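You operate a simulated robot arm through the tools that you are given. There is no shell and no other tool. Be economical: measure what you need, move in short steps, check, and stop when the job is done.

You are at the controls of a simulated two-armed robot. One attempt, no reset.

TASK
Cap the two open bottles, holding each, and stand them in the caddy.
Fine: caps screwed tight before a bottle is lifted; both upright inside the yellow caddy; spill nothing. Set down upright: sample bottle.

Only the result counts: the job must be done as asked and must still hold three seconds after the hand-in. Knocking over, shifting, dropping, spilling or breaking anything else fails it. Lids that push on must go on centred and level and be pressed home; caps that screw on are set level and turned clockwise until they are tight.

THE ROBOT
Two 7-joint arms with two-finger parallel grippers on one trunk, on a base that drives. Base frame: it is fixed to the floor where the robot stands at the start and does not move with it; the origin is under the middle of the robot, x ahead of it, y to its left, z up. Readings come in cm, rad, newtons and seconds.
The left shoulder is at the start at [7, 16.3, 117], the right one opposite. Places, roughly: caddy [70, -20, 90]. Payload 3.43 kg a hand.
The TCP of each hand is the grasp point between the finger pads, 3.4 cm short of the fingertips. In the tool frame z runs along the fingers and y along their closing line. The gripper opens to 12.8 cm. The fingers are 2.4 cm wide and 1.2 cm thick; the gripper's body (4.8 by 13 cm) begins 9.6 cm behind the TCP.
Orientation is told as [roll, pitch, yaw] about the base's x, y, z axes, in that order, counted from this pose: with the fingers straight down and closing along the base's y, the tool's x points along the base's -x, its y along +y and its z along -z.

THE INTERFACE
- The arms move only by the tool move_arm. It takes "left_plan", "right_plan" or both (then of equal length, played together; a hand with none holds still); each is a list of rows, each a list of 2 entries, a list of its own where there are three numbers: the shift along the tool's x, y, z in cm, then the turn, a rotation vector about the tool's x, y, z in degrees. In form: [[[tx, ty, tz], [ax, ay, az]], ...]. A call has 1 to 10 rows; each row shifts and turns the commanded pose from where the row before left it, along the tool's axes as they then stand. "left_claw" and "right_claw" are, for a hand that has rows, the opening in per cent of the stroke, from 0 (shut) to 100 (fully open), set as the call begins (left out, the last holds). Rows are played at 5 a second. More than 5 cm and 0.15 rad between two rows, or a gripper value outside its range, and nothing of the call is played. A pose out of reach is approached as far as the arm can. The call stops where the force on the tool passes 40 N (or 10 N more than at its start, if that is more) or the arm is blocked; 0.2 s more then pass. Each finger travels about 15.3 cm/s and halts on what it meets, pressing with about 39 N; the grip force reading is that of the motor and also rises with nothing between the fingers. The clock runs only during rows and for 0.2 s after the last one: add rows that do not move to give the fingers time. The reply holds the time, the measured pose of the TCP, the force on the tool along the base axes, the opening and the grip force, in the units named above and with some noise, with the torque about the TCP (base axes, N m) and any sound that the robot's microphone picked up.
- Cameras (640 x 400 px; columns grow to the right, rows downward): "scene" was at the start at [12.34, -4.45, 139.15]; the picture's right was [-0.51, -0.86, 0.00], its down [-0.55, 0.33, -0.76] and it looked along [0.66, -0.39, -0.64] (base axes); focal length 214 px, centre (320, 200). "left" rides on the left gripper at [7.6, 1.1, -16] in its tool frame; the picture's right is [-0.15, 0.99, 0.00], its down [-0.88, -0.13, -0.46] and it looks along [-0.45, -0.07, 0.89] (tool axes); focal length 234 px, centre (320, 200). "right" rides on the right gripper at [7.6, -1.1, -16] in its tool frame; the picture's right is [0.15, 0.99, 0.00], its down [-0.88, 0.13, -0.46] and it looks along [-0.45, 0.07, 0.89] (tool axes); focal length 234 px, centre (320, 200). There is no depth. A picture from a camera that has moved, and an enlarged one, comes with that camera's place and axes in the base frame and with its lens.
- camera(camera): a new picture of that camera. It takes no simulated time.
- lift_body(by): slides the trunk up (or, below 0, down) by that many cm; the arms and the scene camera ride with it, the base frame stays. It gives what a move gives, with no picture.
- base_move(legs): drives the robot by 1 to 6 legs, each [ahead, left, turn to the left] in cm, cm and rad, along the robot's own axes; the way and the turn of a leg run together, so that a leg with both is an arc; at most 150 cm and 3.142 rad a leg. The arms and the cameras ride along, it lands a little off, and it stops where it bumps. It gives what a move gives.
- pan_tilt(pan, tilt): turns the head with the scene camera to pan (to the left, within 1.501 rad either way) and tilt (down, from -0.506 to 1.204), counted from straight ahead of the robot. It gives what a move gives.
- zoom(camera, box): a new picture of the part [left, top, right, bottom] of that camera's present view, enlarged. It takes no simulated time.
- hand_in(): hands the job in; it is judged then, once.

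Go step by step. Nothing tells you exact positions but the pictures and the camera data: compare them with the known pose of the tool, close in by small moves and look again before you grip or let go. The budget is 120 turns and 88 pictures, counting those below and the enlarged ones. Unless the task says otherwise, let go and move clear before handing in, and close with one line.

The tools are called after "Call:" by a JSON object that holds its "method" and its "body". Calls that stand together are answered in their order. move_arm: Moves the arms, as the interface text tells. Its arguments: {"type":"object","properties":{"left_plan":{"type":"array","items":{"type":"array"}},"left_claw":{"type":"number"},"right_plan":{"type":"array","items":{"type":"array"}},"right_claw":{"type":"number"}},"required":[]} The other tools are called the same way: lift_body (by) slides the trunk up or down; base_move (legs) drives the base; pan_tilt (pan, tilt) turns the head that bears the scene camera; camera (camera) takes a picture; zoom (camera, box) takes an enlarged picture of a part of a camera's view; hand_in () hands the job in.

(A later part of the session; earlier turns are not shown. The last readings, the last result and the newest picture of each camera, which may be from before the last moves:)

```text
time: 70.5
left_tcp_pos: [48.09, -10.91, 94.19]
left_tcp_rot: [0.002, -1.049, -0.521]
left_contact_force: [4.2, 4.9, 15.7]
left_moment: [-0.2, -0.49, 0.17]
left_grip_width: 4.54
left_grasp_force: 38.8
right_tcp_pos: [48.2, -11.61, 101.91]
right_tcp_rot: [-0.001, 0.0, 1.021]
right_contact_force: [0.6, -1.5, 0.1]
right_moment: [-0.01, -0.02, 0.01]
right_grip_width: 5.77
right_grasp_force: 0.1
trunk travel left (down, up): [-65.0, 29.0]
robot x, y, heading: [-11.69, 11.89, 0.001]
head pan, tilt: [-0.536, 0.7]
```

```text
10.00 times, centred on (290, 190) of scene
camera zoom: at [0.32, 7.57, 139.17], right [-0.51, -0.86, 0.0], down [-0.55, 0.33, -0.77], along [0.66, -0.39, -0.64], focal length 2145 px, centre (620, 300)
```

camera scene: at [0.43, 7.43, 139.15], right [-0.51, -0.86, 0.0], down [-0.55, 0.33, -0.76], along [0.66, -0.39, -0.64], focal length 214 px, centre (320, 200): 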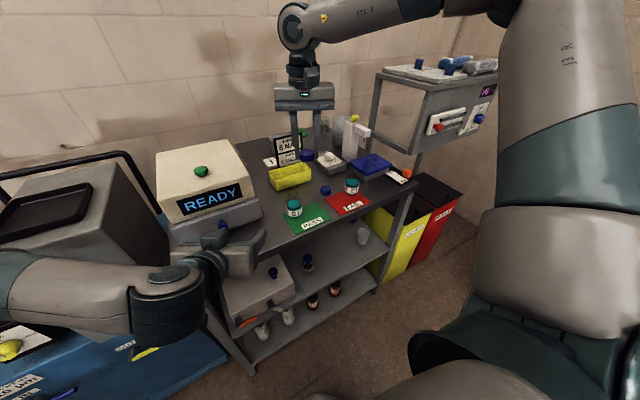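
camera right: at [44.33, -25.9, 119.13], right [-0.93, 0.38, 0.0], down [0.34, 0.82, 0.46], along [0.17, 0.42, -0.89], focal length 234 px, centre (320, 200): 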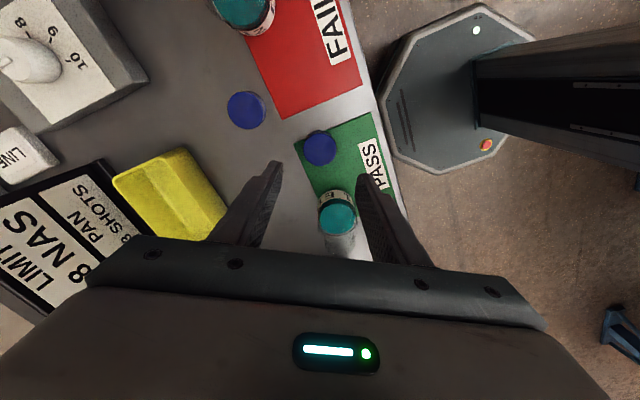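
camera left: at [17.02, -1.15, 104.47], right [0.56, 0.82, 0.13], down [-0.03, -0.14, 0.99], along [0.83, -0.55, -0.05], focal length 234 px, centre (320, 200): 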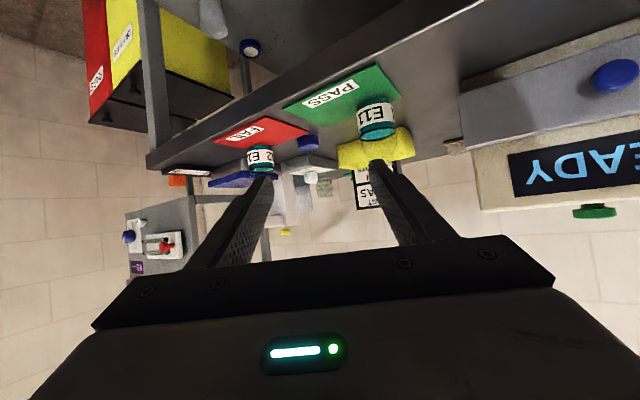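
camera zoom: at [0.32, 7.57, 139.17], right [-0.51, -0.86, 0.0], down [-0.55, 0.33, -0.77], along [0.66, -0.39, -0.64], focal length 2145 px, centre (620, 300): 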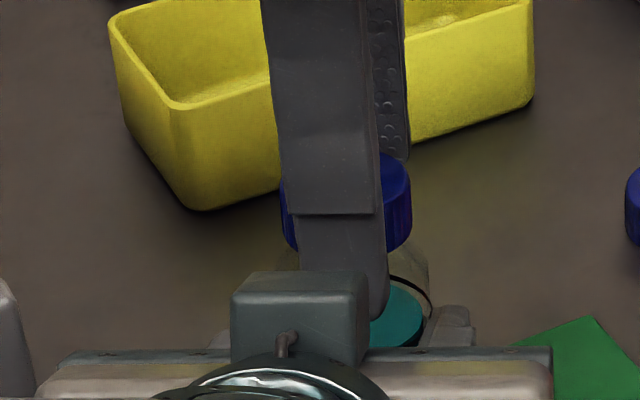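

I let the left hand release so the bottle settles flat, with the open right fingers still around the cap as a guard.

Call:
{"method": "move_arm", "body": {"left_plan": [[[0, 0, 0], [0, 0, 0]], [[0, 0, 0], [0, 0, 0]], [[0, 0, 0], [0, 0, 0]]], "left_claw": 60}}

Call:
{"method": "move_arm", "body": {"right_plan": [[[0, 0, -4], [0, 0, 0]], [[0, 0, -4], [0, 0, 0]], [[0, 0, 0], [0, 0, 8.5]], [[0, 0, 0], [0, 0, -8.5]], [[0, 0, 0], [0, 0, -8.5]]]}}

Call:
{"method": "zoom", "body": {"camera": "left", "box": [200, 80, 440, 230]}}

Call:
{"method": "zoom", "body": {"camera": "scene", "box": [258, 170, 322, 210]}}

```text
time: 71.3
left_tcp_pos: [48.0, -11.24, 93.93]
left_tcp_rot: [0.0, -1.044, -0.526]
left_contact_force: [-0.5, -0.2, 0.3]
left_moment: [-0.01, -0.01, -0.02]
left_grip_width: 7.7
left_grasp_force: 0.0
right_tcp_pos: [48.3, -11.85, 101.85]
right_tcp_rot: [0.002, 0.001, 1.021]
right_contact_force: [-0.6, 0.0, 0.6]
right_moment: [-0.01, 0.01, -0.01]
right_grip_width: 5.77
right_grasp_force: 0.0
trunk travel left (down, up): [-65.0, 29.0]
robot x, y, heading: [-11.74, 11.64, -0.007]
head pan, tilt: [-0.536, 0.7]
```

```text
time: 72.5
left_tcp_pos: [48.12, -11.2, 94.02]
left_tcp_rot: [-0.001, -1.044, -0.524]
left_contact_force: [-0.3, 0.1, 0.7]
left_moment: [0.04, -0.04, 0.03]
left_grip_width: 7.69
left_grasp_force: 0.2
right_tcp_pos: [48.66, -13.32, 110.04]
right_tcp_rot: [0.003, -0.001, 1.171]
right_contact_force: [-0.2, 0.5, -0.4]
right_moment: [-0.01, -0.02, 0.0]
right_grip_width: 5.79
right_grasp_force: 0.0
right hand out of reach, approached as far as the arm can: row 3
trunk travel left (down, up): [-65.0, 29.0]
robot x, y, heading: [-11.93, 11.49, -0.007]
head pan, tilt: [-0.536, 0.7]
```

```text
2.67 times, centred on (320, 155) of left
camera zoom: at [33.28, -1.36, 95.51], right [0.56, 0.82, 0.13], down [-0.02, -0.14, 0.99], along [0.83, -0.56, -0.06], focal length 624 px, centre (320, 320)
```

zoom: 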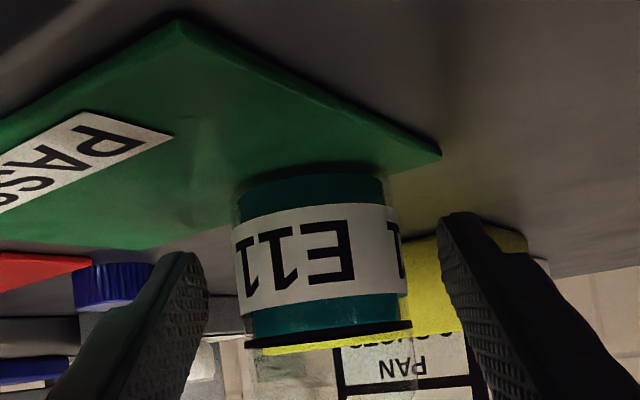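

```text
10.00 times, centred on (290, 190) of scene
camera zoom: at [0.45, 7.43, 139.14], right [-0.51, -0.86, 0.0], down [-0.55, 0.33, -0.76], along [0.66, -0.39, -0.64], focal length 2145 px, centre (620, 300)
```

zoom: 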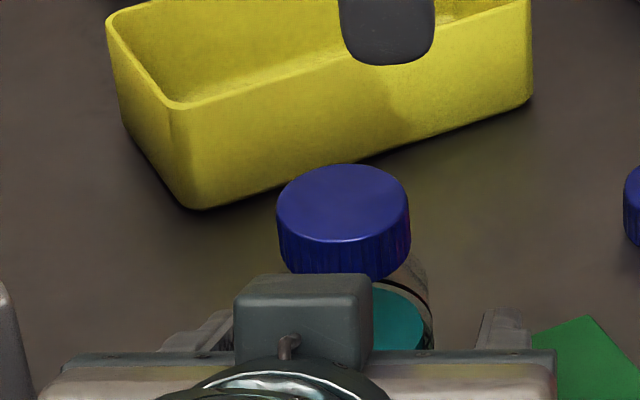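

E11 stands upright with its cap on. I regrip it left, and unwind the right hand to check and finish the tightening.

Call:
{"method": "move_arm", "body": {"left_plan": [[[0, 0, 0], [0, 0, 0]], [[0, 0, 0], [0, 0, 0]], [[0, 0, 0], [0, 0, 0]], [[0, 0, 0], [0, 0, 0]], [[0, 0, 0], [0, 0, 0]], [[0, 0, 0], [0, 0, 0]], [[0, 0, 0], [0, 0, 0]], [[0, 0, 0], [0, 0, 0]], [[0, 0, 0], [0, 0, 0]], [[0, 0, 0], [0, 0, 0]]], "left_claw": 0, "right_plan": [[[0, 0, 0], [0, 0, -8.5]], [[0, 0, 0], [0, 0, -8.5]], [[0, 0, 0], [0, 0, -8.5]], [[0, 0, 0], [0, 0, -8.5]], [[0, 0, 0], [0, 0, -8.5]], [[0, 0, 0], [0, 0, -8.5]], [[0, 0, 0], [0, 0, -8.5]], [[0, 0, 0], [0, 0, -8.5]], [[0, 0, 0], [0, 0, -8.5]], [[0, 0, 0], [0, 0, -8.5]]]}}

Call:
{"method": "move_arm", "body": {"right_plan": [[[0, 0, 0], [0, 0, -8.5]], [[0, 0, 0], [0, 0, -8.5]], [[0, 0, 0], [0, 0, -8.5]], [[0, 0, 0], [0, 0, -8.5]], [[0, 0, 0], [0, 0, -8.5]], [[0, 0, 0], [0, 0, -8.5]], [[0, 0, 0], [0, 0, -8.5]], [[0, 0, 0], [0, 0, -8.5]], [[0, 0, 0], [0, 0, -8.5]], [[0, 0, 0], [0, 0, -8.5]]]}}

```text
time: 74.7
left_tcp_pos: [47.98, -11.19, 93.88]
left_tcp_rot: [0.001, -1.044, -0.523]
left_contact_force: [0.0, 0.4, 0.1]
left_moment: [0.02, 0.03, 0.03]
left_grip_width: 4.55
left_grasp_force: 38.9
right_tcp_pos: [48.53, -13.26, 109.95]
right_tcp_rot: [-0.002, -0.001, 2.654]
right_contact_force: [-0.3, 0.4, 0.3]
right_moment: [0.0, 0.03, -0.03]
right_grip_width: 5.77
right_grasp_force: 0.0
trunk travel left (down, up): [-65.0, 29.0]
robot x, y, heading: [-12.27, 11.98, -0.003]
head pan, tilt: [-0.536, 0.7]
```

```text
time: 76.9
left_tcp_pos: [47.96, -11.26, 93.99]
left_tcp_rot: [0.0, -1.045, -0.522]
left_contact_force: [-0.4, 0.2, 0.4]
left_moment: [0.03, 0.0, -0.01]
left_grip_width: 4.54
left_grasp_force: 39.0
right_tcp_pos: [48.6, -13.35, 110.14]
right_tcp_rot: [-0.003, 0.0, -2.145]
right_contact_force: [-0.5, -0.1, 0.2]
right_moment: [0.02, -0.03, 0.01]
right_grip_width: 5.75
right_grasp_force: 0.0
trunk travel left (down, up): [-65.0, 29.0]
robot x, y, heading: [-11.89, 12.25, -0.006]
head pan, tilt: [-0.536, 0.7]
```

Call:
{"method": "move_arm", "body": {"right_plan": [[[1.56, -1.45, 0], [0, 0, 0]], [[0, 0, 3], [0, 0, 0]], [[0, 0, 3], [0, 0, 0]], [[0, 0, 2.4], [0, 0, 0]]]}}

Call:
{"method": "move_arm", "body": {"right_plan": [[[0, 0, 0], [0, 0, 0]], [[0, 0, 0], [0, 0, 0]], [[0, 0, 0], [0, 0, 0]]], "right_claw": 0}}

Call:
{"method": "move_arm", "body": {"right_plan": [[[0, 0, 0], [0, 0, 8]], [[0, 0, 0], [0, 0, 8]], [[0, 0, 0], [0, 0, 0]]]}}

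```text
time: 77.9
left_tcp_pos: [47.99, -11.14, 93.84]
left_tcp_rot: [0.001, -1.046, -0.523]
left_contact_force: [0.0, 0.8, 0.8]
left_moment: [0.03, -0.01, -0.03]
left_grip_width: 4.53
left_grasp_force: 39.0
right_tcp_pos: [48.31, -11.38, 101.59]
right_tcp_rot: [-0.001, 0.001, -2.148]
right_contact_force: [0.5, -0.5, -0.2]
right_moment: [-0.03, 0.01, 0.0]
right_grip_width: 5.76
right_grasp_force: 0.0
trunk travel left (down, up): [-65.0, 29.0]
robot x, y, heading: [-12.08, 11.26, -0.002]
head pan, tilt: [-0.536, 0.7]
```

```text
time: 78.7
left_tcp_pos: [47.83, -11.16, 93.96]
left_tcp_rot: [0.001, -1.045, -0.527]
left_contact_force: [-18.5, 14.2, 6.2]
left_moment: [-0.45, -0.63, 0.06]
left_grip_width: 4.53
left_grasp_force: 39.5
right_tcp_pos: [48.3, -11.4, 101.53]
right_tcp_rot: [0.001, -0.001, -2.146]
right_contact_force: [18.6, -15.5, -3.9]
right_moment: [-0.61, -0.66, -0.01]
right_grip_width: 3.63
right_grasp_force: 38.7
trunk travel left (down, up): [-65.0, 29.0]
robot x, y, heading: [-11.72, 12.1, -0.005]
head pan, tilt: [-0.536, 0.7]
```

```text
time: 79.5
left_tcp_pos: [48.03, -11.13, 93.81]
left_tcp_rot: [0.0, -1.044, -0.523]
left_contact_force: [-14.9, 13.2, 4.3]
left_moment: [-0.75, -0.31, -0.45]
left_grip_width: 4.54
left_grasp_force: 39.1
right_tcp_pos: [48.2, -11.4, 101.67]
right_tcp_rot: [-0.002, 0.001, -2.426]
right_contact_force: [13.7, -13.5, -3.5]
right_moment: [-0.3, -0.76, 0.5]
right_grip_width: 3.63
right_grasp_force: 39.2
trunk travel left (down, up): [-65.0, 29.0]
robot x, y, heading: [-11.64, 11.68, -0.002]
head pan, tilt: [-0.536, 0.7]
```

Call:
{"method": "move_arm", "body": {"right_plan": [[[0.02, 0.2, 0], [0, 0, 0]], [[0, 0, 0], [0, 0, 8]], [[0, 0, 0], [0, 0, 8]], [[0, 0, 0], [0, 0, 0]]]}}

Call:
{"method": "move_arm", "body": {"right_plan": [[[0, 0, 0], [0, 0, 8]], [[0, 0, 0], [0, 0, 8]], [[0, 0, 0], [0, 0, 0]]]}}

```text
time: 80.5
left_tcp_pos: [48.05, -11.23, 93.89]
left_tcp_rot: [0.0, -1.045, -0.523]
left_contact_force: [4.3, -4.6, 0.0]
left_moment: [0.26, 0.41, -0.55]
left_grip_width: 4.53
left_grasp_force: 39.0
right_tcp_pos: [48.34, -11.25, 101.7]
right_tcp_rot: [-0.004, -0.002, -2.705]
right_contact_force: [-4.0, 3.6, -0.5]
right_moment: [0.09, -0.1, 0.59]
right_grip_width: 3.65
right_grasp_force: 39.4
trunk travel left (down, up): [-65.0, 29.0]
robot x, y, heading: [-11.95, 11.81, -0.004]
head pan, tilt: [-0.536, 0.7]
```

```text
time: 81.3
left_tcp_pos: [48.08, -11.27, 93.96]
left_tcp_rot: [0.001, -1.047, -0.523]
left_contact_force: [5.8, -7.9, 0.5]
left_moment: [0.4, 0.34, -0.64]
left_grip_width: 4.54
left_grasp_force: 39.0
right_tcp_pos: [48.31, -11.27, 101.65]
right_tcp_rot: [-0.003, -0.001, -2.985]
right_contact_force: [-5.3, 7.0, -0.5]
right_moment: [0.14, 0.06, 0.63]
right_grip_width: 3.64
right_grasp_force: 38.7
trunk travel left (down, up): [-65.0, 29.0]
robot x, y, heading: [-11.59, 11.71, -0.001]
head pan, tilt: [-0.536, 0.7]
```

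Torque holds at about 0.6. I check whether the bottle or the cap is turning in the grips.

Call:
{"method": "zoom", "body": {"camera": "left", "box": [200, 80, 440, 230]}}

Call:
{"method": "move_arm", "body": {"right_plan": [[[0, 0, 0], [0, 0, 8]], [[0, 0, 0], [0, 0, 8]], [[0, 0, 0], [0, 0, 8]], [[0, 0, 0], [0, 0, 8]], [[0, 0, 0], [0, 0, 0]]]}}

Call:
{"method": "zoom", "body": {"camera": "left", "box": [200, 80, 440, 230]}}

```text
2.67 times, centred on (320, 155) of left
camera zoom: at [33.26, -1.38, 95.53], right [0.56, 0.82, 0.13], down [-0.02, -0.14, 0.99], along [0.83, -0.56, -0.06], focal length 624 px, centre (320, 320)
```

zoom: 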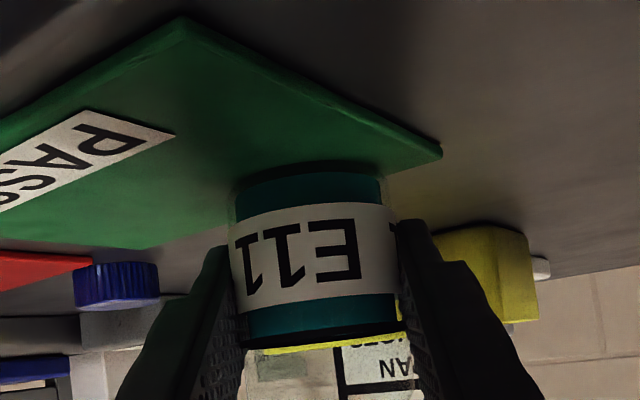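

```text
time: 82.5
left_tcp_pos: [48.01, -11.09, 93.91]
left_tcp_rot: [0.001, -1.045, -0.523]
left_contact_force: [-2.4, 1.3, 2.0]
left_moment: [-0.1, -0.03, -0.58]
left_grip_width: 4.57
left_grasp_force: 39.4
right_tcp_pos: [48.33, -11.55, 101.56]
right_tcp_rot: [-0.002, 0.0, 2.74]
right_contact_force: [1.8, 0.4, -1.6]
right_moment: [0.09, 0.0, 0.61]
right_grip_width: 3.59
right_grasp_force: 38.4
trunk travel left (down, up): [-65.0, 29.0]
robot x, y, heading: [-11.74, 11.95, -0.003]
head pan, tilt: [-0.536, 0.7]
```

```text
2.67 times, centred on (320, 155) of left
camera zoom: at [33.25, -1.37, 95.52], right [0.56, 0.82, 0.13], down [-0.02, -0.14, 0.99], along [0.83, -0.56, -0.06], focal length 624 px, centre (320, 320)
```

zoom: 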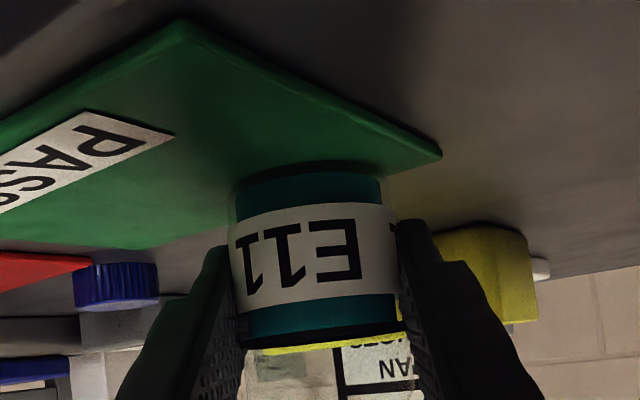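

The bottle stays still while the hand slips on the cap, so the cap is tight. I now free the left hand, back it off, and lift E11 by its cap with the right.

Call:
{"method": "move_arm", "body": {"left_plan": [[[0, 0, 0], [0, 0, 0]], [[0, 0, 0], [0, 0, 0]], [[0, 0, 0], [0, 0, 0]]], "left_claw": 66}}

Call:
{"method": "move_arm", "body": {"left_plan": [[[0, 0, -2.5], [0, 0, 0]], [[0, 0, -2.5], [0, 0, 0]], [[0, 0, -2.5], [0, 0, 0]], [[0, 0, -2.5], [0, 0, 0]], [[0, 0, -2.5], [0, 0, 0]], [[0, 0, -2.5], [0, 0, 0]]]}}

Call:
{"method": "move_arm", "body": {"right_plan": [[[0, 0, -1], [0, 0, 0]], [[0, 0, -1], [0, 0, 0]], [[0, 0, -2.5], [0, 0, 0]], [[0, 0, -2.5], [0, 0, 0]], [[0, 0, -2.5], [0, 0, 0]]]}}

Call:
{"method": "camera", "body": {"camera": "scene"}}

```text
time: 83.3
left_tcp_pos: [47.95, -11.18, 93.99]
left_tcp_rot: [0.001, -1.046, -0.524]
left_contact_force: [-0.6, -0.3, 0.0]
left_moment: [-0.02, 0.04, 0.0]
left_grip_width: 8.42
left_grasp_force: 0.1
right_tcp_pos: [48.31, -11.42, 101.72]
right_tcp_rot: [0.001, -0.002, 2.74]
right_contact_force: [0.1, -0.1, -0.6]
right_moment: [-0.02, 0.0, -0.02]
right_grip_width: 3.59
right_grasp_force: 38.6
trunk travel left (down, up): [-65.0, 29.0]
robot x, y, heading: [-11.86, 11.65, -0.004]
head pan, tilt: [-0.536, 0.7]
```

```text
time: 84.7
left_tcp_pos: [36.83, -4.59, 101.51]
left_tcp_rot: [0.001, -1.047, -0.525]
left_contact_force: [0.1, -0.3, 0.5]
left_moment: [0.01, -0.02, 0.03]
left_grip_width: 8.44
left_grasp_force: 0.1
right_tcp_pos: [48.23, -11.41, 101.68]
right_tcp_rot: [0.0, 0.001, 2.741]
right_contact_force: [-0.5, 0.1, 0.3]
right_moment: [0.0, -0.02, 0.04]
right_grip_width: 3.57
right_grasp_force: 39.3
trunk travel left (down, up): [-65.0, 29.0]
robot x, y, heading: [-11.86, 11.89, -0.005]
head pan, tilt: [-0.536, 0.7]
```

```text
time: 85.9
left_tcp_pos: [36.74, -4.59, 101.47]
left_tcp_rot: [0.0, -1.045, -0.525]
left_contact_force: [-0.2, -0.4, 1.1]
left_moment: [-0.01, 0.01, 0.01]
left_grip_width: 8.43
left_grasp_force: 0.1
right_tcp_pos: [48.39, -11.32, 111.1]
right_tcp_rot: [0.0, -0.002, 2.739]
right_contact_force: [-1.2, -0.5, -0.1]
right_moment: [-0.03, 0.01, 0.02]
right_grip_width: 3.59
right_grasp_force: 38.6
trunk travel left (down, up): [-65.0, 29.0]
robot x, y, heading: [-12.11, 11.99, -0.005]
head pan, tilt: [-0.536, 0.7]
```

```text
32 pictures are left
camera scene: at [0.38, 7.45, 139.15], right [-0.51, -0.86, 0.0], down [-0.55, 0.33, -0.76], along [0.66, -0.39, -0.64], focal length 214 px, centre (320, 200)
```

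scene: 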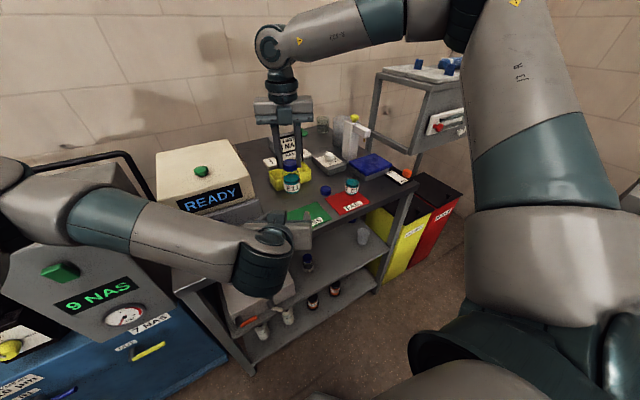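

E11 hangs upright from its cap. I drive forward 8 cm, then carry it over the caddy's left half at about (67.3,-15.2).

Call:
{"method": "base_move", "body": {"legs": [[8, 0, 0]]}}

Call:
{"method": "move_arm", "body": {"right_plan": [[[2.6, -0.2, 0], [0, 0, 0]], [[2.6, -0.2, 0], [0, 0, 0]]]}}

```text
time: 86.9
left_tcp_pos: [44.86, -4.68, 101.38]
left_tcp_rot: [-0.001, -1.047, -0.523]
left_contact_force: [0.0, 0.5, -0.2]
left_moment: [0.01, 0.04, 0.01]
left_grip_width: 8.45
left_grasp_force: 0.0
right_tcp_pos: [56.48, -11.58, 111.08]
right_tcp_rot: [0.001, -0.004, 2.74]
right_contact_force: [0.3, 0.6, -0.8]
right_moment: [0.0, 0.03, -0.01]
right_grip_width: 3.57
right_grasp_force: 39.1
trunk travel left (down, up): [-65.0, 29.0]
robot x, y, heading: [-3.89, 11.75, -0.0]
head pan, tilt: [-0.536, 0.7]
```

```text
time: 87.5
left_tcp_pos: [44.98, -4.69, 101.4]
left_tcp_rot: [0.0, -1.043, -0.525]
left_contact_force: [0.0, 0.3, -0.3]
left_moment: [0.02, 0.01, -0.01]
left_grip_width: 8.46
left_grasp_force: 0.1
right_tcp_pos: [61.6, -13.28, 110.98]
right_tcp_rot: [0.0, -0.003, 2.741]
right_contact_force: [0.3, 0.0, -0.2]
right_moment: [-0.05, 0.03, 0.0]
right_grip_width: 3.57
right_grasp_force: 39.2
trunk travel left (down, up): [-65.0, 29.0]
robot x, y, heading: [-3.86, 11.8, 0.0]
head pan, tilt: [-0.536, 0.7]
```

Call:
{"method": "move_arm", "body": {"right_plan": [[[2.99, -0.24, 0], [0, 0, 0]], [[2.99, -0.24, 0], [0, 0, 0]], [[0, 0, 0], [0, 0, 0]]]}}

Call:
{"method": "zoom", "body": {"camera": "scene", "box": [232, 140, 344, 210]}}

Call:
{"method": "zoom", "body": {"camera": "right", "box": [160, 60, 480, 260]}}

```text
time: 88.3
left_tcp_pos: [44.58, -4.61, 101.56]
left_tcp_rot: [0.001, -1.048, -0.527]
left_contact_force: [-0.7, 1.3, 1.1]
left_moment: [0.0, 0.01, 0.02]
left_grip_width: 8.45
left_grasp_force: 0.0
right_tcp_pos: [66.29, -15.47, 111.24]
right_tcp_rot: [-0.002, 0.001, 2.74]
right_contact_force: [-0.1, 1.1, -0.9]
right_moment: [-0.01, 0.0, -0.01]
right_grip_width: 3.59
right_grasp_force: 39.2
right hand out of reach, approached as far as the arm can: row 2
trunk travel left (down, up): [-65.0, 29.0]
robot x, y, heading: [-3.95, 11.75, -0.002]
head pan, tilt: [-0.536, 0.7]
```

```text
5.71 times, centred on (288, 175) of scene
camera zoom: at [8.2, 7.46, 139.17], right [-0.51, -0.86, 0.0], down [-0.55, 0.33, -0.77], along [0.66, -0.39, -0.64], focal length 1226 px, centre (503, 343)
```

zoom: 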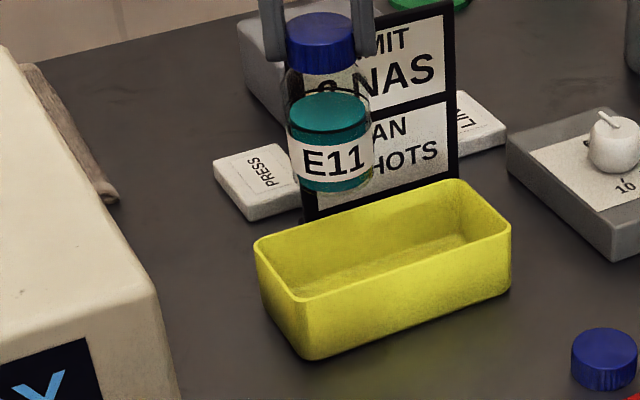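

```text
2.00 times, centred on (320, 160) of right
camera zoom: at [73.75, -17.37, 127.2], right [-0.25, -0.97, 0.0], down [-0.86, 0.22, 0.45], along [-0.44, 0.12, -0.89], focal length 468 px, centre (320, 280)
```

zoom: 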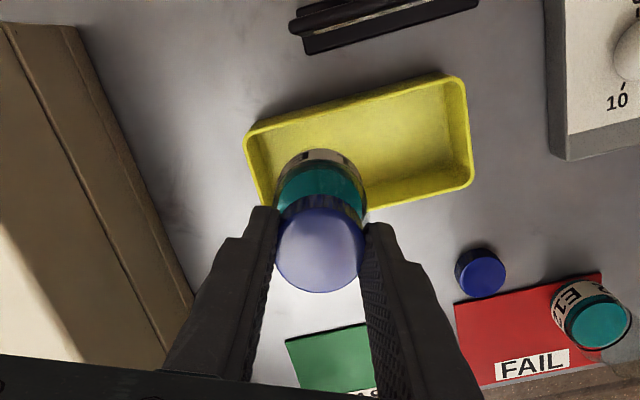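

The caddy spans about x 63.1–69.8, y -11.4–-25.6, with its rim near z 95. I'm at the reach limit, so I shift both hands and drive 4 cm further forward.

Call:
{"method": "move_arm", "body": {"left_plan": [[[-0.75, -2.6, 1.3], [0, 0, 0]], [[-0.75, -2.6, 1.3], [0, 0, 0]]], "right_plan": [[[-1.93, 0.55, 0], [0, 0, 0]], [[-1.93, 0.55, 0], [0, 0, 0]]]}}

Call:
{"method": "base_move", "body": {"legs": [[4, 0, 0]]}}

```text
time: 88.9
left_tcp_pos: [44.71, -10.7, 101.52]
left_tcp_rot: [0.004, -1.047, -0.525]
left_contact_force: [-0.2, 0.7, -0.1]
left_moment: [0.0, 0.0, -0.01]
left_grip_width: 8.45
left_grasp_force: 0.1
right_tcp_pos: [62.37, -15.09, 111.05]
right_tcp_rot: [-0.003, 0.0, 2.744]
right_contact_force: [0.2, -0.2, -0.1]
right_moment: [-0.01, -0.03, 0.0]
right_grip_width: 3.58
right_grasp_force: 39.2
trunk travel left (down, up): [-65.0, 29.0]
robot x, y, heading: [-4.01, 11.6, 0.003]
head pan, tilt: [-0.536, 0.7]
```

```text
time: 89.8
left_tcp_pos: [48.36, -10.59, 101.66]
left_tcp_rot: [0.004, -1.05, -0.527]
left_contact_force: [0.0, -0.1, 0.0]
left_moment: [0.0, -0.01, 0.02]
left_grip_width: 8.43
left_grasp_force: 0.0
right_tcp_pos: [66.24, -14.96, 111.22]
right_tcp_rot: [-0.002, 0.002, 2.739]
right_contact_force: [0.3, -0.5, -0.2]
right_moment: [0.02, -0.07, 0.0]
right_grip_width: 3.59
right_grasp_force: 38.9
trunk travel left (down, up): [-65.0, 29.0]
robot x, y, heading: [-0.2, 12.17, -0.002]
head pan, tilt: [-0.536, 0.7]
```

Call:
{"method": "move_arm", "body": {"right_plan": [[[0.1, 0, 2], [0, 0, 0]], [[0, 0, 1.8], [0, 0, 0]]]}}

Call:
{"method": "zoom", "body": {"camera": "scene", "box": [232, 130, 344, 200]}}

Call:
{"method": "zoom", "body": {"camera": "right", "box": [200, 70, 440, 220]}}

```text
time: 90.4
left_tcp_pos: [48.75, -10.63, 101.35]
left_tcp_rot: [-0.001, -1.046, -0.526]
left_contact_force: [0.0, -1.0, 0.2]
left_moment: [0.0, -0.02, 0.0]
left_grip_width: 8.45
left_grasp_force: 0.2
right_tcp_pos: [66.6, -15.02, 107.22]
right_tcp_rot: [-0.002, -0.002, 2.738]
right_contact_force: [0.2, 0.3, -0.8]
right_moment: [0.01, 0.03, 0.02]
right_grip_width: 3.59
right_grasp_force: 39.0
trunk travel left (down, up): [-65.0, 29.0]
robot x, y, heading: [-0.05, 11.85, -0.006]
head pan, tilt: [-0.536, 0.7]
```

```text
5.71 times, centred on (288, 165) of scene
camera zoom: at [12.41, 7.35, 139.13], right [-0.51, -0.86, 0.0], down [-0.55, 0.33, -0.76], along [0.66, -0.39, -0.65], focal length 1226 px, centre (503, 400)
```

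zoom: 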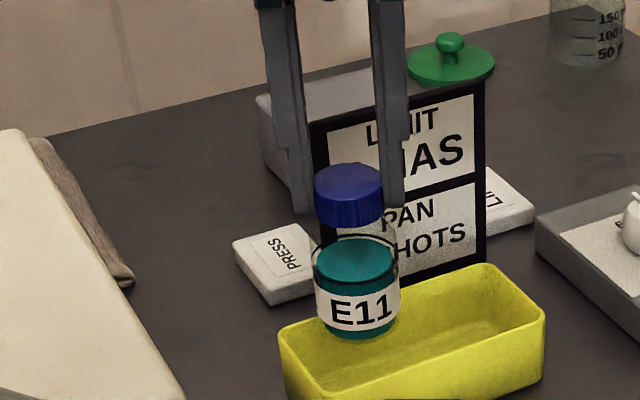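

```text
2.67 times, centred on (320, 145) of right
camera zoom: at [74.03, -16.98, 123.19], right [-0.25, -0.97, 0.0], down [-0.86, 0.22, 0.46], along [-0.44, 0.12, -0.89], focal length 624 px, centre (320, 347)
```

zoom: 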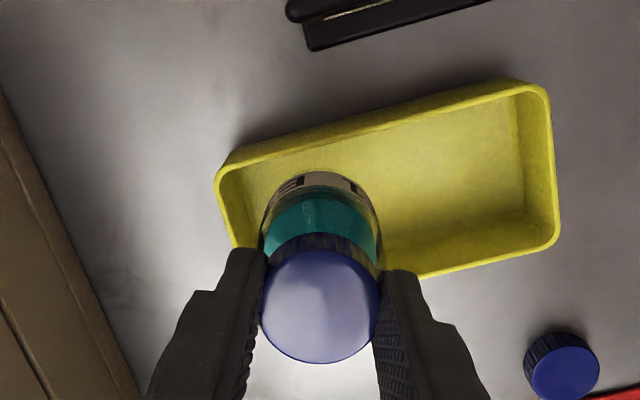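

Alignment looks good. I ease 0.2 cm toward the robot and lower E11 in.

Call:
{"method": "move_arm", "body": {"right_plan": [[[-0.2, 0.08, 1.2], [0, 0, 0]], [[0, 0, 1.5], [0, 0, 0]], [[0, 0, 1.5], [0, 0, 0]], [[0, 0, 0.6], [0, 0, 0]]]}}

Call:
{"method": "move_arm", "body": {"right_plan": [[[0, 0, 0.2], [0, 0, 0]], [[0, 0, 0.15], [0, 0, 0]], [[0, 0, 0], [0, 0, 0]]]}}

```text
time: 91.4
left_tcp_pos: [48.7, -10.62, 101.39]
left_tcp_rot: [0.001, -1.047, -0.526]
left_contact_force: [0.1, -0.2, -0.1]
left_moment: [0.02, 0.01, -0.03]
left_grip_width: 8.44
left_grasp_force: 0.0
right_tcp_pos: [66.28, -15.01, 102.44]
right_tcp_rot: [0.0, -0.003, 2.741]
right_contact_force: [-1.0, 0.3, 0.0]
right_moment: [-0.02, 0.05, -0.01]
right_grip_width: 3.56
right_grasp_force: 39.1
trunk travel left (down, up): [-65.0, 29.0]
robot x, y, heading: [-0.32, 12.08, -0.002]
head pan, tilt: [-0.536, 0.7]
```

```text
time: 92.2
left_tcp_pos: [48.71, -10.73, 101.49]
left_tcp_rot: [0.0, -1.045, -0.526]
left_contact_force: [1.2, 0.0, 0.2]
left_moment: [0.04, 0.02, 0.01]
left_grip_width: 8.47
left_grasp_force: 0.0
right_tcp_pos: [66.26, -14.91, 102.21]
right_tcp_rot: [-0.001, -0.001, 2.74]
right_contact_force: [0.2, 0.3, 0.1]
right_moment: [-0.02, 0.01, -0.01]
right_grip_width: 3.57
right_grasp_force: 38.8
trunk travel left (down, up): [-65.0, 29.0]
robot x, y, heading: [-0.29, 11.72, 0.0]
head pan, tilt: [-0.536, 0.7]
```

Call:
{"method": "move_arm", "body": {"right_plan": [[[0, 0, 0.15], [0, 0, 0]], [[0, 0, 0.1], [0, 0, 0]], [[0, 0, 0], [0, 0, 0]]]}}

Call:
{"method": "move_arm", "body": {"right_plan": [[[0, 0, 0.1], [0, 0, 0]], [[0, 0, 0.1], [0, 0, 0]], [[0, 0, 0], [0, 0, 0]]]}}

```text
time: 93.0
left_tcp_pos: [48.63, -10.67, 101.55]
left_tcp_rot: [0.0, -1.045, -0.525]
left_contact_force: [0.0, 0.9, -0.3]
left_moment: [0.0, 0.03, -0.01]
left_grip_width: 8.45
left_grasp_force: 0.1
right_tcp_pos: [66.25, -15.07, 101.88]
right_tcp_rot: [0.0, -0.002, 2.74]
right_contact_force: [0.0, 0.6, 0.1]
right_moment: [-0.03, -0.02, -0.01]
right_grip_width: 3.56
right_grasp_force: 39.2
trunk travel left (down, up): [-65.0, 29.0]
robot x, y, heading: [0.18, 11.83, -0.002]
head pan, tilt: [-0.536, 0.7]
```

```text
time: 93.8
left_tcp_pos: [48.73, -10.67, 101.41]
left_tcp_rot: [0.002, -1.047, -0.524]
left_contact_force: [-0.6, 0.6, 0.3]
left_moment: [0.04, 0.01, 0.02]
left_grip_width: 8.44
left_grasp_force: 0.0
right_tcp_pos: [66.16, -15.07, 101.68]
right_tcp_rot: [0.002, -0.002, 2.738]
right_contact_force: [0.2, 0.5, 0.1]
right_moment: [-0.01, -0.01, -0.03]
right_grip_width: 3.59
right_grasp_force: 39.1
trunk travel left (down, up): [-65.0, 29.0]
robot x, y, heading: [0.06, 11.71, -0.002]
head pan, tilt: [-0.536, 0.7]
```

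Call:
{"method": "move_arm", "body": {"right_plan": [[[0, 0, 0.1], [0, 0, 0]], [[0, 0, 0.1], [0, 0, 0]], [[0, 0, 0], [0, 0, 0]]]}}

Call:
{"method": "zoom", "body": {"camera": "scene", "box": [232, 145, 344, 215]}}

```text
time: 94.6
left_tcp_pos: [48.67, -10.62, 101.5]
left_tcp_rot: [0.002, -1.047, -0.525]
left_contact_force: [0.4, -0.7, 1.1]
left_moment: [0.0, 0.0, -0.01]
left_grip_width: 8.46
left_grasp_force: 0.0
right_tcp_pos: [66.31, -14.91, 101.54]
right_tcp_rot: [-0.001, 0.0, 2.741]
right_contact_force: [1.1, -0.4, 6.3]
right_moment: [-0.01, 0.02, 0.01]
right_grip_width: 3.54
right_grasp_force: 38.7
trunk travel left (down, up): [-65.0, 29.0]
robot x, y, heading: [-0.19, 11.71, 0.003]
head pan, tilt: [-0.536, 0.7]
```

```text
5.71 times, centred on (288, 180) of scene
camera zoom: at [12.25, 7.41, 139.16], right [-0.51, -0.86, 0.0], down [-0.55, 0.33, -0.76], along [0.66, -0.39, -0.64], focal length 1226 px, centre (503, 314)
```

zoom: 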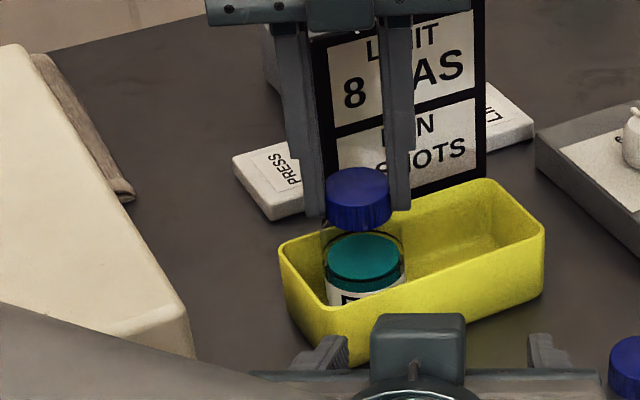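

E11 rests in the caddy. I open the fingers and rise.

Call:
{"method": "move_arm", "body": {"right_plan": [[[0, 0, 0], [0, 0, 0]], [[0, 0, 0], [0, 0, 0]], [[0, 0, 0], [0, 0, 0]]], "right_claw": 45}}

Call:
{"method": "move_arm", "body": {"right_plan": [[[0, 0, -3], [0, 0, 0]], [[0, 0, -4], [0, 0, 0]], [[0, 0, -4], [0, 0, 0]], [[-4, 0, 0], [0, 0, 0]], [[-4, 0, 0], [0, 0, 0]]]}}

Call:
{"method": "zoom", "body": {"camera": "scene", "box": [210, 130, 386, 240]}}

```text
time: 95.4
left_tcp_pos: [48.73, -10.61, 101.41]
left_tcp_rot: [0.0, -1.045, -0.526]
left_contact_force: [-0.2, 0.2, -0.2]
left_moment: [-0.02, 0.03, 0.0]
left_grip_width: 8.44
left_grasp_force: 0.0
right_tcp_pos: [66.21, -15.06, 101.37]
right_tcp_rot: [0.001, -0.002, 2.739]
right_contact_force: [0.5, -0.1, -0.1]
right_moment: [0.02, 0.0, 0.01]
right_grip_width: 5.77
right_grasp_force: 0.1
trunk travel left (down, up): [-65.0, 29.0]
robot x, y, heading: [0.17, 12.1, -0.005]
head pan, tilt: [-0.536, 0.7]
```

```text
time: 96.6
left_tcp_pos: [48.51, -10.64, 101.53]
left_tcp_rot: [0.002, -1.046, -0.527]
left_contact_force: [-0.3, 0.1, -0.1]
left_moment: [0.0, -0.01, 0.01]
left_grip_width: 8.44
left_grasp_force: 0.0
right_tcp_pos: [58.79, -11.87, 112.51]
right_tcp_rot: [-0.003, -0.001, 2.74]
right_contact_force: [-0.2, 0.0, 0.2]
right_moment: [0.0, -0.04, 0.02]
right_grip_width: 5.76
right_grasp_force: 0.1
trunk travel left (down, up): [-65.0, 29.0]
robot x, y, heading: [0.41, 11.88, 0.001]
head pan, tilt: [-0.536, 0.7]
```

```text
3.64 times, centred on (298, 185) of scene
camera zoom: at [12.16, 7.45, 139.16], right [-0.51, -0.86, 0.0], down [-0.55, 0.33, -0.77], along [0.66, -0.39, -0.64], focal length 780 px, centre (400, 254)
```

zoom: 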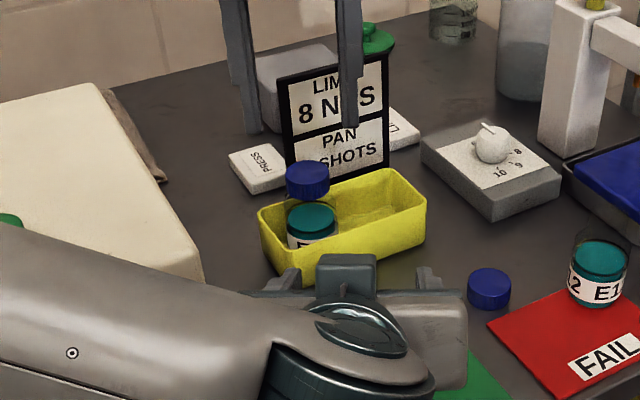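

E11 stands in the caddy. Now I drive back and to the right so E12 takes the same relative place, then unwind the right wrist.

Call:
{"method": "base_move", "body": {"legs": [[-12, 0, 0], [0, -22.5, 0]]}}

Call:
{"method": "move_arm", "body": {"right_plan": [[[0, 0, 0], [0, 0, -8.5]], [[0, 0, 0], [0, 0, -8.5]], [[0, 0, 0], [0, 0, -8.5]], [[0, 0, 0], [0, 0, -8.5]], [[0, 0, 0], [0, 0, -8.5]], [[0, 0, 0], [0, 0, -8.5]], [[0, 0, 0], [0, 0, -8.5]], [[0, 0, 0], [0, 0, -8.5]], [[0, 0, 0], [0, 0, -8.5]], [[0, 0, 0], [0, 0, -8.5]]]}}

Call:
{"method": "move_arm", "body": {"right_plan": [[[0, 0, 0], [0, 0, -8.5]], [[0, 0, 0], [0, 0, -8.5]], [[0, 0, 0], [0, 0, -8.5]], [[0, 0, 0], [0, 0, -8.5]], [[0, 0, 0], [0, 0, -8.5]], [[0, 0, 0], [0, 0, -8.5]], [[0, 0, 0], [0, 0, -8.5]], [[0, 0, 0], [0, 0, -8.5]], [[0, 0, 0], [0, 0, -8.5]], [[0, 0, 0], [0, 0, -8.5]]]}}

Call:
{"method": "zoom", "body": {"camera": "scene", "box": [230, 130, 422, 250]}}

```text
time: 99.2
left_tcp_pos: [36.57, -33.08, 101.38]
left_tcp_rot: [0.001, -1.047, -0.525]
left_contact_force: [-0.1, 0.3, -0.3]
left_moment: [0.01, -0.02, 0.0]
left_grip_width: 8.48
left_grasp_force: 0.1
right_tcp_pos: [46.95, -34.28, 112.51]
right_tcp_rot: [0.0, 0.001, 2.741]
right_contact_force: [-0.2, -0.2, -0.1]
right_moment: [0.01, -0.02, -0.02]
right_grip_width: 5.76
right_grasp_force: 0.0
trunk travel left (down, up): [-65.0, 29.0]
robot x, y, heading: [-11.77, -10.67, -0.001]
head pan, tilt: [-0.536, 0.7]
```

```text
time: 101.4
left_tcp_pos: [36.69, -33.07, 101.4]
left_tcp_rot: [0.001, -1.045, -0.526]
left_contact_force: [0.9, 0.2, 0.7]
left_moment: [0.01, 0.02, 0.0]
left_grip_width: 8.45
left_grasp_force: 0.0
right_tcp_pos: [46.92, -34.59, 112.42]
right_tcp_rot: [-0.003, 0.0, -2.055]
right_contact_force: [0.1, -0.5, 0.4]
right_moment: [-0.01, -0.01, -0.01]
right_grip_width: 5.76
right_grasp_force: 0.1
trunk travel left (down, up): [-65.0, 29.0]
robot x, y, heading: [-12.03, -11.06, -0.005]
head pan, tilt: [-0.536, 0.7]
```

```text
time: 103.6
left_tcp_pos: [36.58, -33.14, 101.46]
left_tcp_rot: [0.0, -1.047, -0.526]
left_contact_force: [0.5, 1.4, -0.3]
left_moment: [-0.02, 0.03, 0.01]
left_grip_width: 8.46
left_grasp_force: 0.1
right_tcp_pos: [46.91, -34.52, 112.35]
right_tcp_rot: [-0.001, 0.002, -0.574]
right_contact_force: [-0.6, 0.4, 0.6]
right_moment: [0.01, 0.01, -0.01]
right_grip_width: 5.76
right_grasp_force: 0.1
trunk travel left (down, up): [-65.0, 29.0]
robot x, y, heading: [-12.43, -10.41, -0.003]
head pan, tilt: [-0.536, 0.7]
```

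```text
3.33 times, centred on (326, 190) of scene
camera zoom: at [0.23, -15.11, 139.15], right [-0.51, -0.86, 0.0], down [-0.55, 0.33, -0.76], along [0.66, -0.39, -0.64], focal length 715 px, centre (300, 233)
```

zoom: 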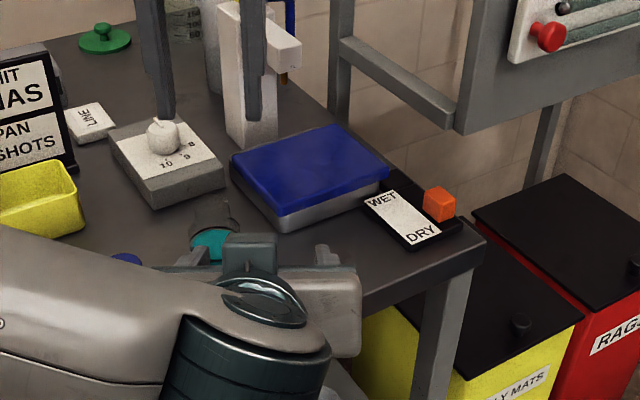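

Call:
{"method": "move_arm", "body": {"right_plan": [[[-0.11, 3.37, 1.8], [0, 0, 0]], [[-0.11, 3.37, 1.8], [0, 0, 0]], [[-0.11, 3.37, 1.8], [0, 0, 0]], [[0, 0, 0], [0, 0, -8.5]], [[0, 0, 0], [0, 0, -8.5]], [[0, 0, 0], [0, 0, -8.5]], [[0, 0, 0], [0, 0, -8.5]], [[0, 0, 0], [0, 0, -8.5]], [[0, 0, 0], [0, 0, -8.5]]]}}

Call:
{"method": "zoom", "body": {"camera": "right", "box": [200, 80, 456, 240]}}

```text
time: 105.6
left_tcp_pos: [36.58, -33.1, 101.45]
left_tcp_rot: [0.0, -1.045, -0.527]
left_contact_force: [0.0, 0.4, -1.3]
left_moment: [-0.01, -0.01, 0.0]
left_grip_width: 8.47
left_grasp_force: 0.1
right_tcp_pos: [50.59, -28.94, 107.18]
right_tcp_rot: [0.002, -0.001, 0.317]
right_contact_force: [-0.1, 0.2, -0.4]
right_moment: [0.02, 0.02, 0.0]
right_grip_width: 5.74
right_grasp_force: 0.0
right hand out of reach, approached as far as the arm can: row 3
trunk travel left (down, up): [-65.0, 29.0]
robot x, y, heading: [-12.11, -10.68, -0.001]
head pan, tilt: [-0.536, 0.7]
```

```text
2.50 times, centred on (328, 160) of right
camera zoom: at [43.68, -32.33, 123.11], right [-0.45, 0.89, 0.0], down [0.8, 0.4, 0.46], along [0.41, 0.21, -0.89], focal length 585 px, centre (300, 300)
```

zoom: 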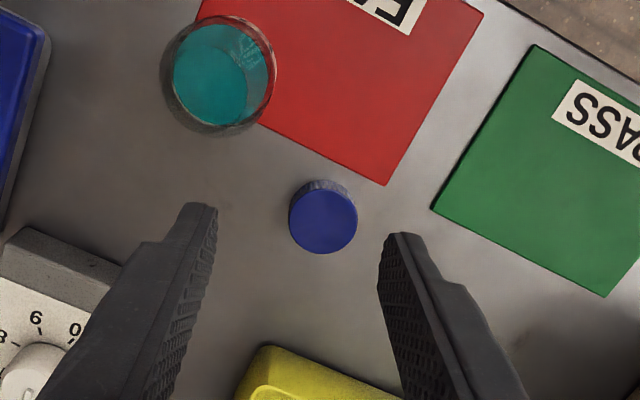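

Call:
{"method": "base_move", "body": {"legs": [[6, 8, 0]]}}

Call:
{"method": "move_arm", "body": {"right_plan": [[[2.6, -1.9, 1], [0, 0, 0]], [[2.6, -1.9, 2], [0, 0, 0]], [[0, 0, 3], [0, 0, 0]], [[0, 0, 3], [0, 0, 0]], [[0, 0, 0], [0, 0, 0]]]}}

Call:
{"method": "zoom", "body": {"camera": "right", "box": [240, 100, 400, 200]}}

```text
time: 106.7
left_tcp_pos: [42.63, -25.12, 101.44]
left_tcp_rot: [-0.001, -1.045, -0.525]
left_contact_force: [-0.7, 0.3, 0.0]
left_moment: [-0.02, 0.01, -0.04]
left_grip_width: 8.47
left_grasp_force: 0.2
right_tcp_pos: [56.53, -21.01, 107.13]
right_tcp_rot: [0.002, 0.0, 0.314]
right_contact_force: [-0.1, 0.0, 0.2]
right_moment: [-0.01, 0.02, 0.0]
right_grip_width: 5.77
right_grasp_force: 0.0
trunk travel left (down, up): [-65.0, 29.0]
robot x, y, heading: [-6.09, -2.35, -0.005]
head pan, tilt: [-0.536, 0.7]
```

```text
time: 107.9
left_tcp_pos: [42.6, -25.11, 101.49]
left_tcp_rot: [0.002, -1.049, -0.524]
left_contact_force: [-0.2, 0.6, -0.5]
left_moment: [0.04, 0.02, 0.01]
left_grip_width: 8.44
left_grasp_force: 0.0
right_tcp_pos: [52.6, -26.24, 97.92]
right_tcp_rot: [0.003, 0.0, 0.315]
right_contact_force: [-0.3, -0.2, 0.2]
right_moment: [-0.01, -0.02, 0.01]
right_grip_width: 5.77
right_grasp_force: 0.1
trunk travel left (down, up): [-65.0, 29.0]
robot x, y, heading: [-6.05, -2.93, -0.003]
head pan, tilt: [-0.536, 0.7]
```

```text
4.00 times, centred on (320, 150) of right
camera zoom: at [45.83, -29.56, 114.02], right [-0.44, 0.9, 0.0], down [0.8, 0.39, 0.46], along [0.41, 0.2, -0.89], focal length 937 px, centre (320, 400)
```

zoom: 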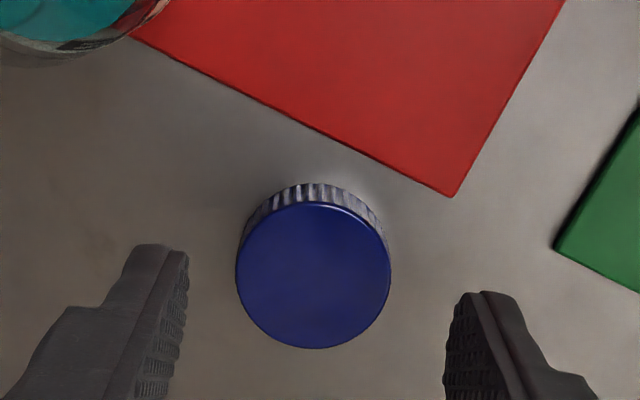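

Call:
{"method": "move_arm", "body": {"right_plan": [[[-0.3, -0.13, 1.5], [0, 0, 0]], [[0, 0, 1.5], [0, 0, 0]], [[0, 0, 0.6], [0, 0, 0]], [[0, 0, 0.4], [0, 0, 0]], [[0, 0, 0], [0, 0, 0]]]}}

Call:
{"method": "zoom", "body": {"camera": "right", "box": [240, 100, 400, 200]}}

```text
time: 109.1
left_tcp_pos: [42.71, -25.08, 101.47]
left_tcp_rot: [-0.001, -1.044, -0.524]
left_contact_force: [0.2, 0.6, -0.3]
left_moment: [-0.01, -0.01, 0.01]
left_grip_width: 8.44
left_grasp_force: 0.1
right_tcp_pos: [53.07, -26.22, 94.02]
right_tcp_rot: [0.001, 0.0, 0.314]
right_contact_force: [0.1, -1.6, -0.6]
right_moment: [0.0, -0.02, -0.01]
right_grip_width: 5.78
right_grasp_force: 0.0
trunk travel left (down, up): [-65.0, 29.0]
robot x, y, heading: [-6.27, -2.66, -0.004]
head pan, tilt: [-0.536, 0.7]
```

```text
4.00 times, centred on (320, 150) of right
camera zoom: at [46.23, -29.57, 110.1], right [-0.44, 0.9, 0.0], down [0.8, 0.4, 0.46], along [0.41, 0.2, -0.89], focal length 937 px, centre (320, 400)
```

zoom: 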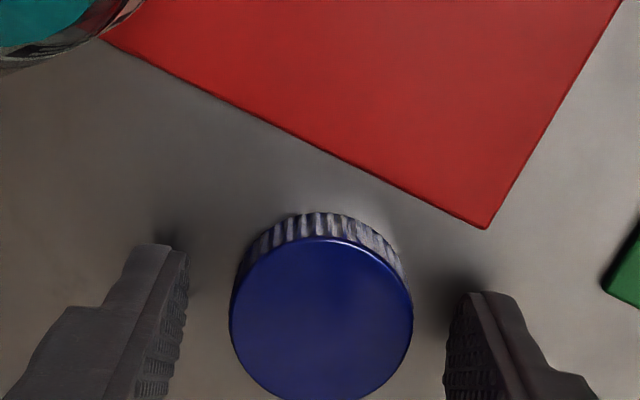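

Call:
{"method": "move_arm", "body": {"right_plan": [[[0.2, 0, 0.15], [0, 0, 0]], [[0, 0, 0], [0, 0, 0]]]}}

Call:
{"method": "move_arm", "body": {"right_plan": [[[0, 0, 0], [0, 0, 0]], [[0, 0, 0], [0, 0, 0]], [[0, 0, 0], [0, 0, 0]]], "right_claw": 0}}

Call:
{"method": "move_arm", "body": {"right_plan": [[[0, 0, -4.5], [0, 0, 0]], [[0, 0, -4.5], [0, 0, 0]], [[0, 0, -4.5], [0, 0, 0]], [[0, 0, -4.5], [0, 0, 0]]]}}

Call:
{"method": "zoom", "body": {"camera": "right", "box": [200, 60, 440, 210]}}

```text
time: 109.7
left_tcp_pos: [42.52, -25.13, 101.4]
left_tcp_rot: [0.0, -1.045, -0.525]
left_contact_force: [0.6, 0.1, -0.4]
left_moment: [0.03, 0.0, -0.03]
left_grip_width: 8.45
left_grasp_force: 0.1
right_tcp_pos: [52.87, -26.16, 93.89]
right_tcp_rot: [-0.001, 0.0, 0.316]
right_contact_force: [-0.2, -0.8, -0.7]
right_moment: [-0.04, -0.01, 0.01]
right_grip_width: 5.77
right_grasp_force: 0.0
trunk travel left (down, up): [-65.0, 29.0]
robot x, y, heading: [-5.95, -2.86, -0.0]
head pan, tilt: [-0.536, 0.7]
```

```text
time: 110.5
left_tcp_pos: [42.59, -25.15, 101.49]
left_tcp_rot: [0.0, -1.045, -0.527]
left_contact_force: [-1.3, 0.8, -0.3]
left_moment: [0.03, -0.01, -0.01]
left_grip_width: 8.47
left_grasp_force: 0.0
right_tcp_pos: [52.82, -26.23, 93.97]
right_tcp_rot: [0.001, 0.0, 0.314]
right_contact_force: [0.5, -0.4, 0.3]
right_moment: [0.0, 0.02, 0.01]
right_grip_width: 3.58
right_grasp_force: 39.0
trunk travel left (down, up): [-65.0, 29.0]
robot x, y, heading: [-6.19, -2.44, -0.003]
head pan, tilt: [-0.536, 0.7]
```

```text
time: 111.5
left_tcp_pos: [42.62, -25.1, 101.35]
left_tcp_rot: [-0.001, -1.046, -0.525]
left_contact_force: [-0.3, 0.2, 0.0]
left_moment: [-0.03, 0.02, 0.0]
left_grip_width: 8.44
left_grasp_force: 0.1
right_tcp_pos: [52.76, -26.16, 111.91]
right_tcp_rot: [0.002, 0.001, 0.316]
right_contact_force: [0.4, 0.3, 0.0]
right_moment: [-0.02, -0.02, -0.01]
right_grip_width: 3.6
right_grasp_force: 39.2
trunk travel left (down, up): [-65.0, 29.0]
robot x, y, heading: [-6.02, -2.67, -0.002]
head pan, tilt: [-0.536, 0.7]
```

```text
2.67 times, centred on (320, 135) of right
camera zoom: at [45.9, -29.58, 128.02], right [-0.45, 0.9, 0.0], down [0.8, 0.4, 0.46], along [0.41, 0.2, -0.89], focal length 624 px, centre (320, 373)
```

zoom: 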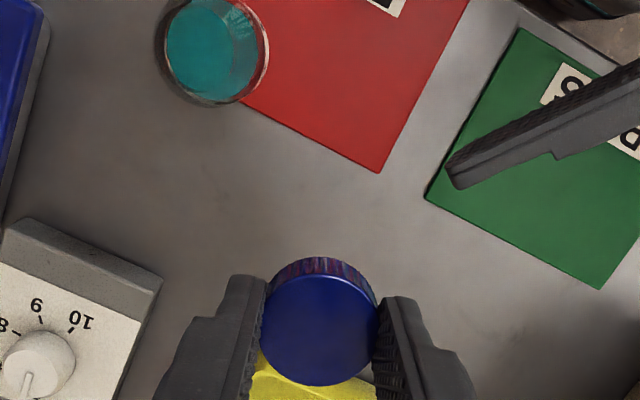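

The second cap is held. I put the base where E12 has the proven relative position, then bring the left hand to its standoff.

Call:
{"method": "base_move", "body": {"legs": [[-6, -8.3, 0]]}}

Call:
{"method": "move_arm", "body": {"left_plan": [[[0.78, 2.55, 1.15], [0, 0, 0]], [[0.78, 2.55, 1.15], [0, 0, 0]], [[0, 0, 0], [0, 0, 0]]]}}

Call:
{"method": "zoom", "body": {"camera": "left", "box": [160, 50, 480, 250]}}

Call:
{"method": "zoom", "body": {"camera": "right", "box": [240, 100, 400, 200]}}

```text
time: 112.7
left_tcp_pos: [36.69, -33.34, 101.48]
left_tcp_rot: [0.001, -1.046, -0.524]
left_contact_force: [-0.4, -0.6, -0.3]
left_moment: [0.03, -0.01, -0.01]
left_grip_width: 8.43
left_grasp_force: 0.1
right_tcp_pos: [46.95, -34.5, 111.92]
right_tcp_rot: [0.002, 0.0, 0.316]
right_contact_force: [-0.4, -0.5, -0.5]
right_moment: [0.01, -0.05, 0.02]
right_grip_width: 3.61
right_grasp_force: 39.4
trunk travel left (down, up): [-65.0, 29.0]
robot x, y, heading: [-12.11, -11.2, -0.004]
head pan, tilt: [-0.536, 0.7]
```

```text
time: 113.5
left_tcp_pos: [40.26, -29.67, 98.9]
left_tcp_rot: [0.003, -1.047, -0.526]
left_contact_force: [0.1, 0.2, 0.9]
left_moment: [0.0, -0.02, 0.02]
left_grip_width: 8.42
left_grasp_force: 0.0
right_tcp_pos: [46.96, -34.64, 111.89]
right_tcp_rot: [0.004, -0.001, 0.314]
right_contact_force: [0.0, -0.1, 0.0]
right_moment: [0.01, 0.01, -0.05]
right_grip_width: 3.59
right_grasp_force: 39.0
trunk travel left (down, up): [-65.0, 29.0]
robot x, y, heading: [-11.97, -11.02, -0.006]
head pan, tilt: [-0.536, 0.7]
```

```text
2.00 times, centred on (320, 150) of left
camera zoom: at [25.6, -19.82, 100.51], right [0.56, 0.82, 0.13], down [-0.03, -0.14, 0.99], along [0.83, -0.56, -0.06], focal length 468 px, centre (320, 300)
```

zoom: 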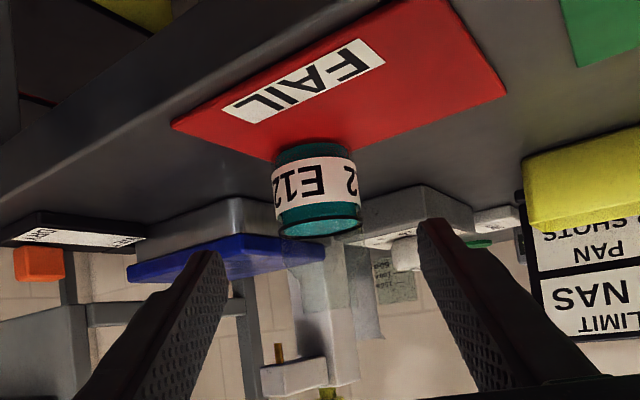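

```text
4.00 times, centred on (320, 150) of right
camera zoom: at [40.06, -38.0, 127.9], right [-0.45, 0.9, 0.0], down [0.8, 0.4, 0.46], along [0.41, 0.2, -0.89], focal length 937 px, centre (320, 400)
```

zoom: 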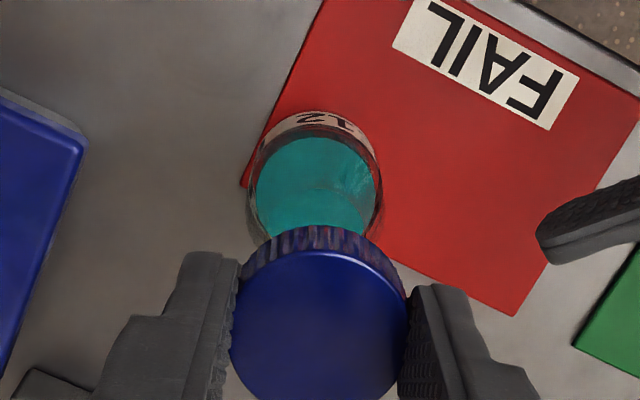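

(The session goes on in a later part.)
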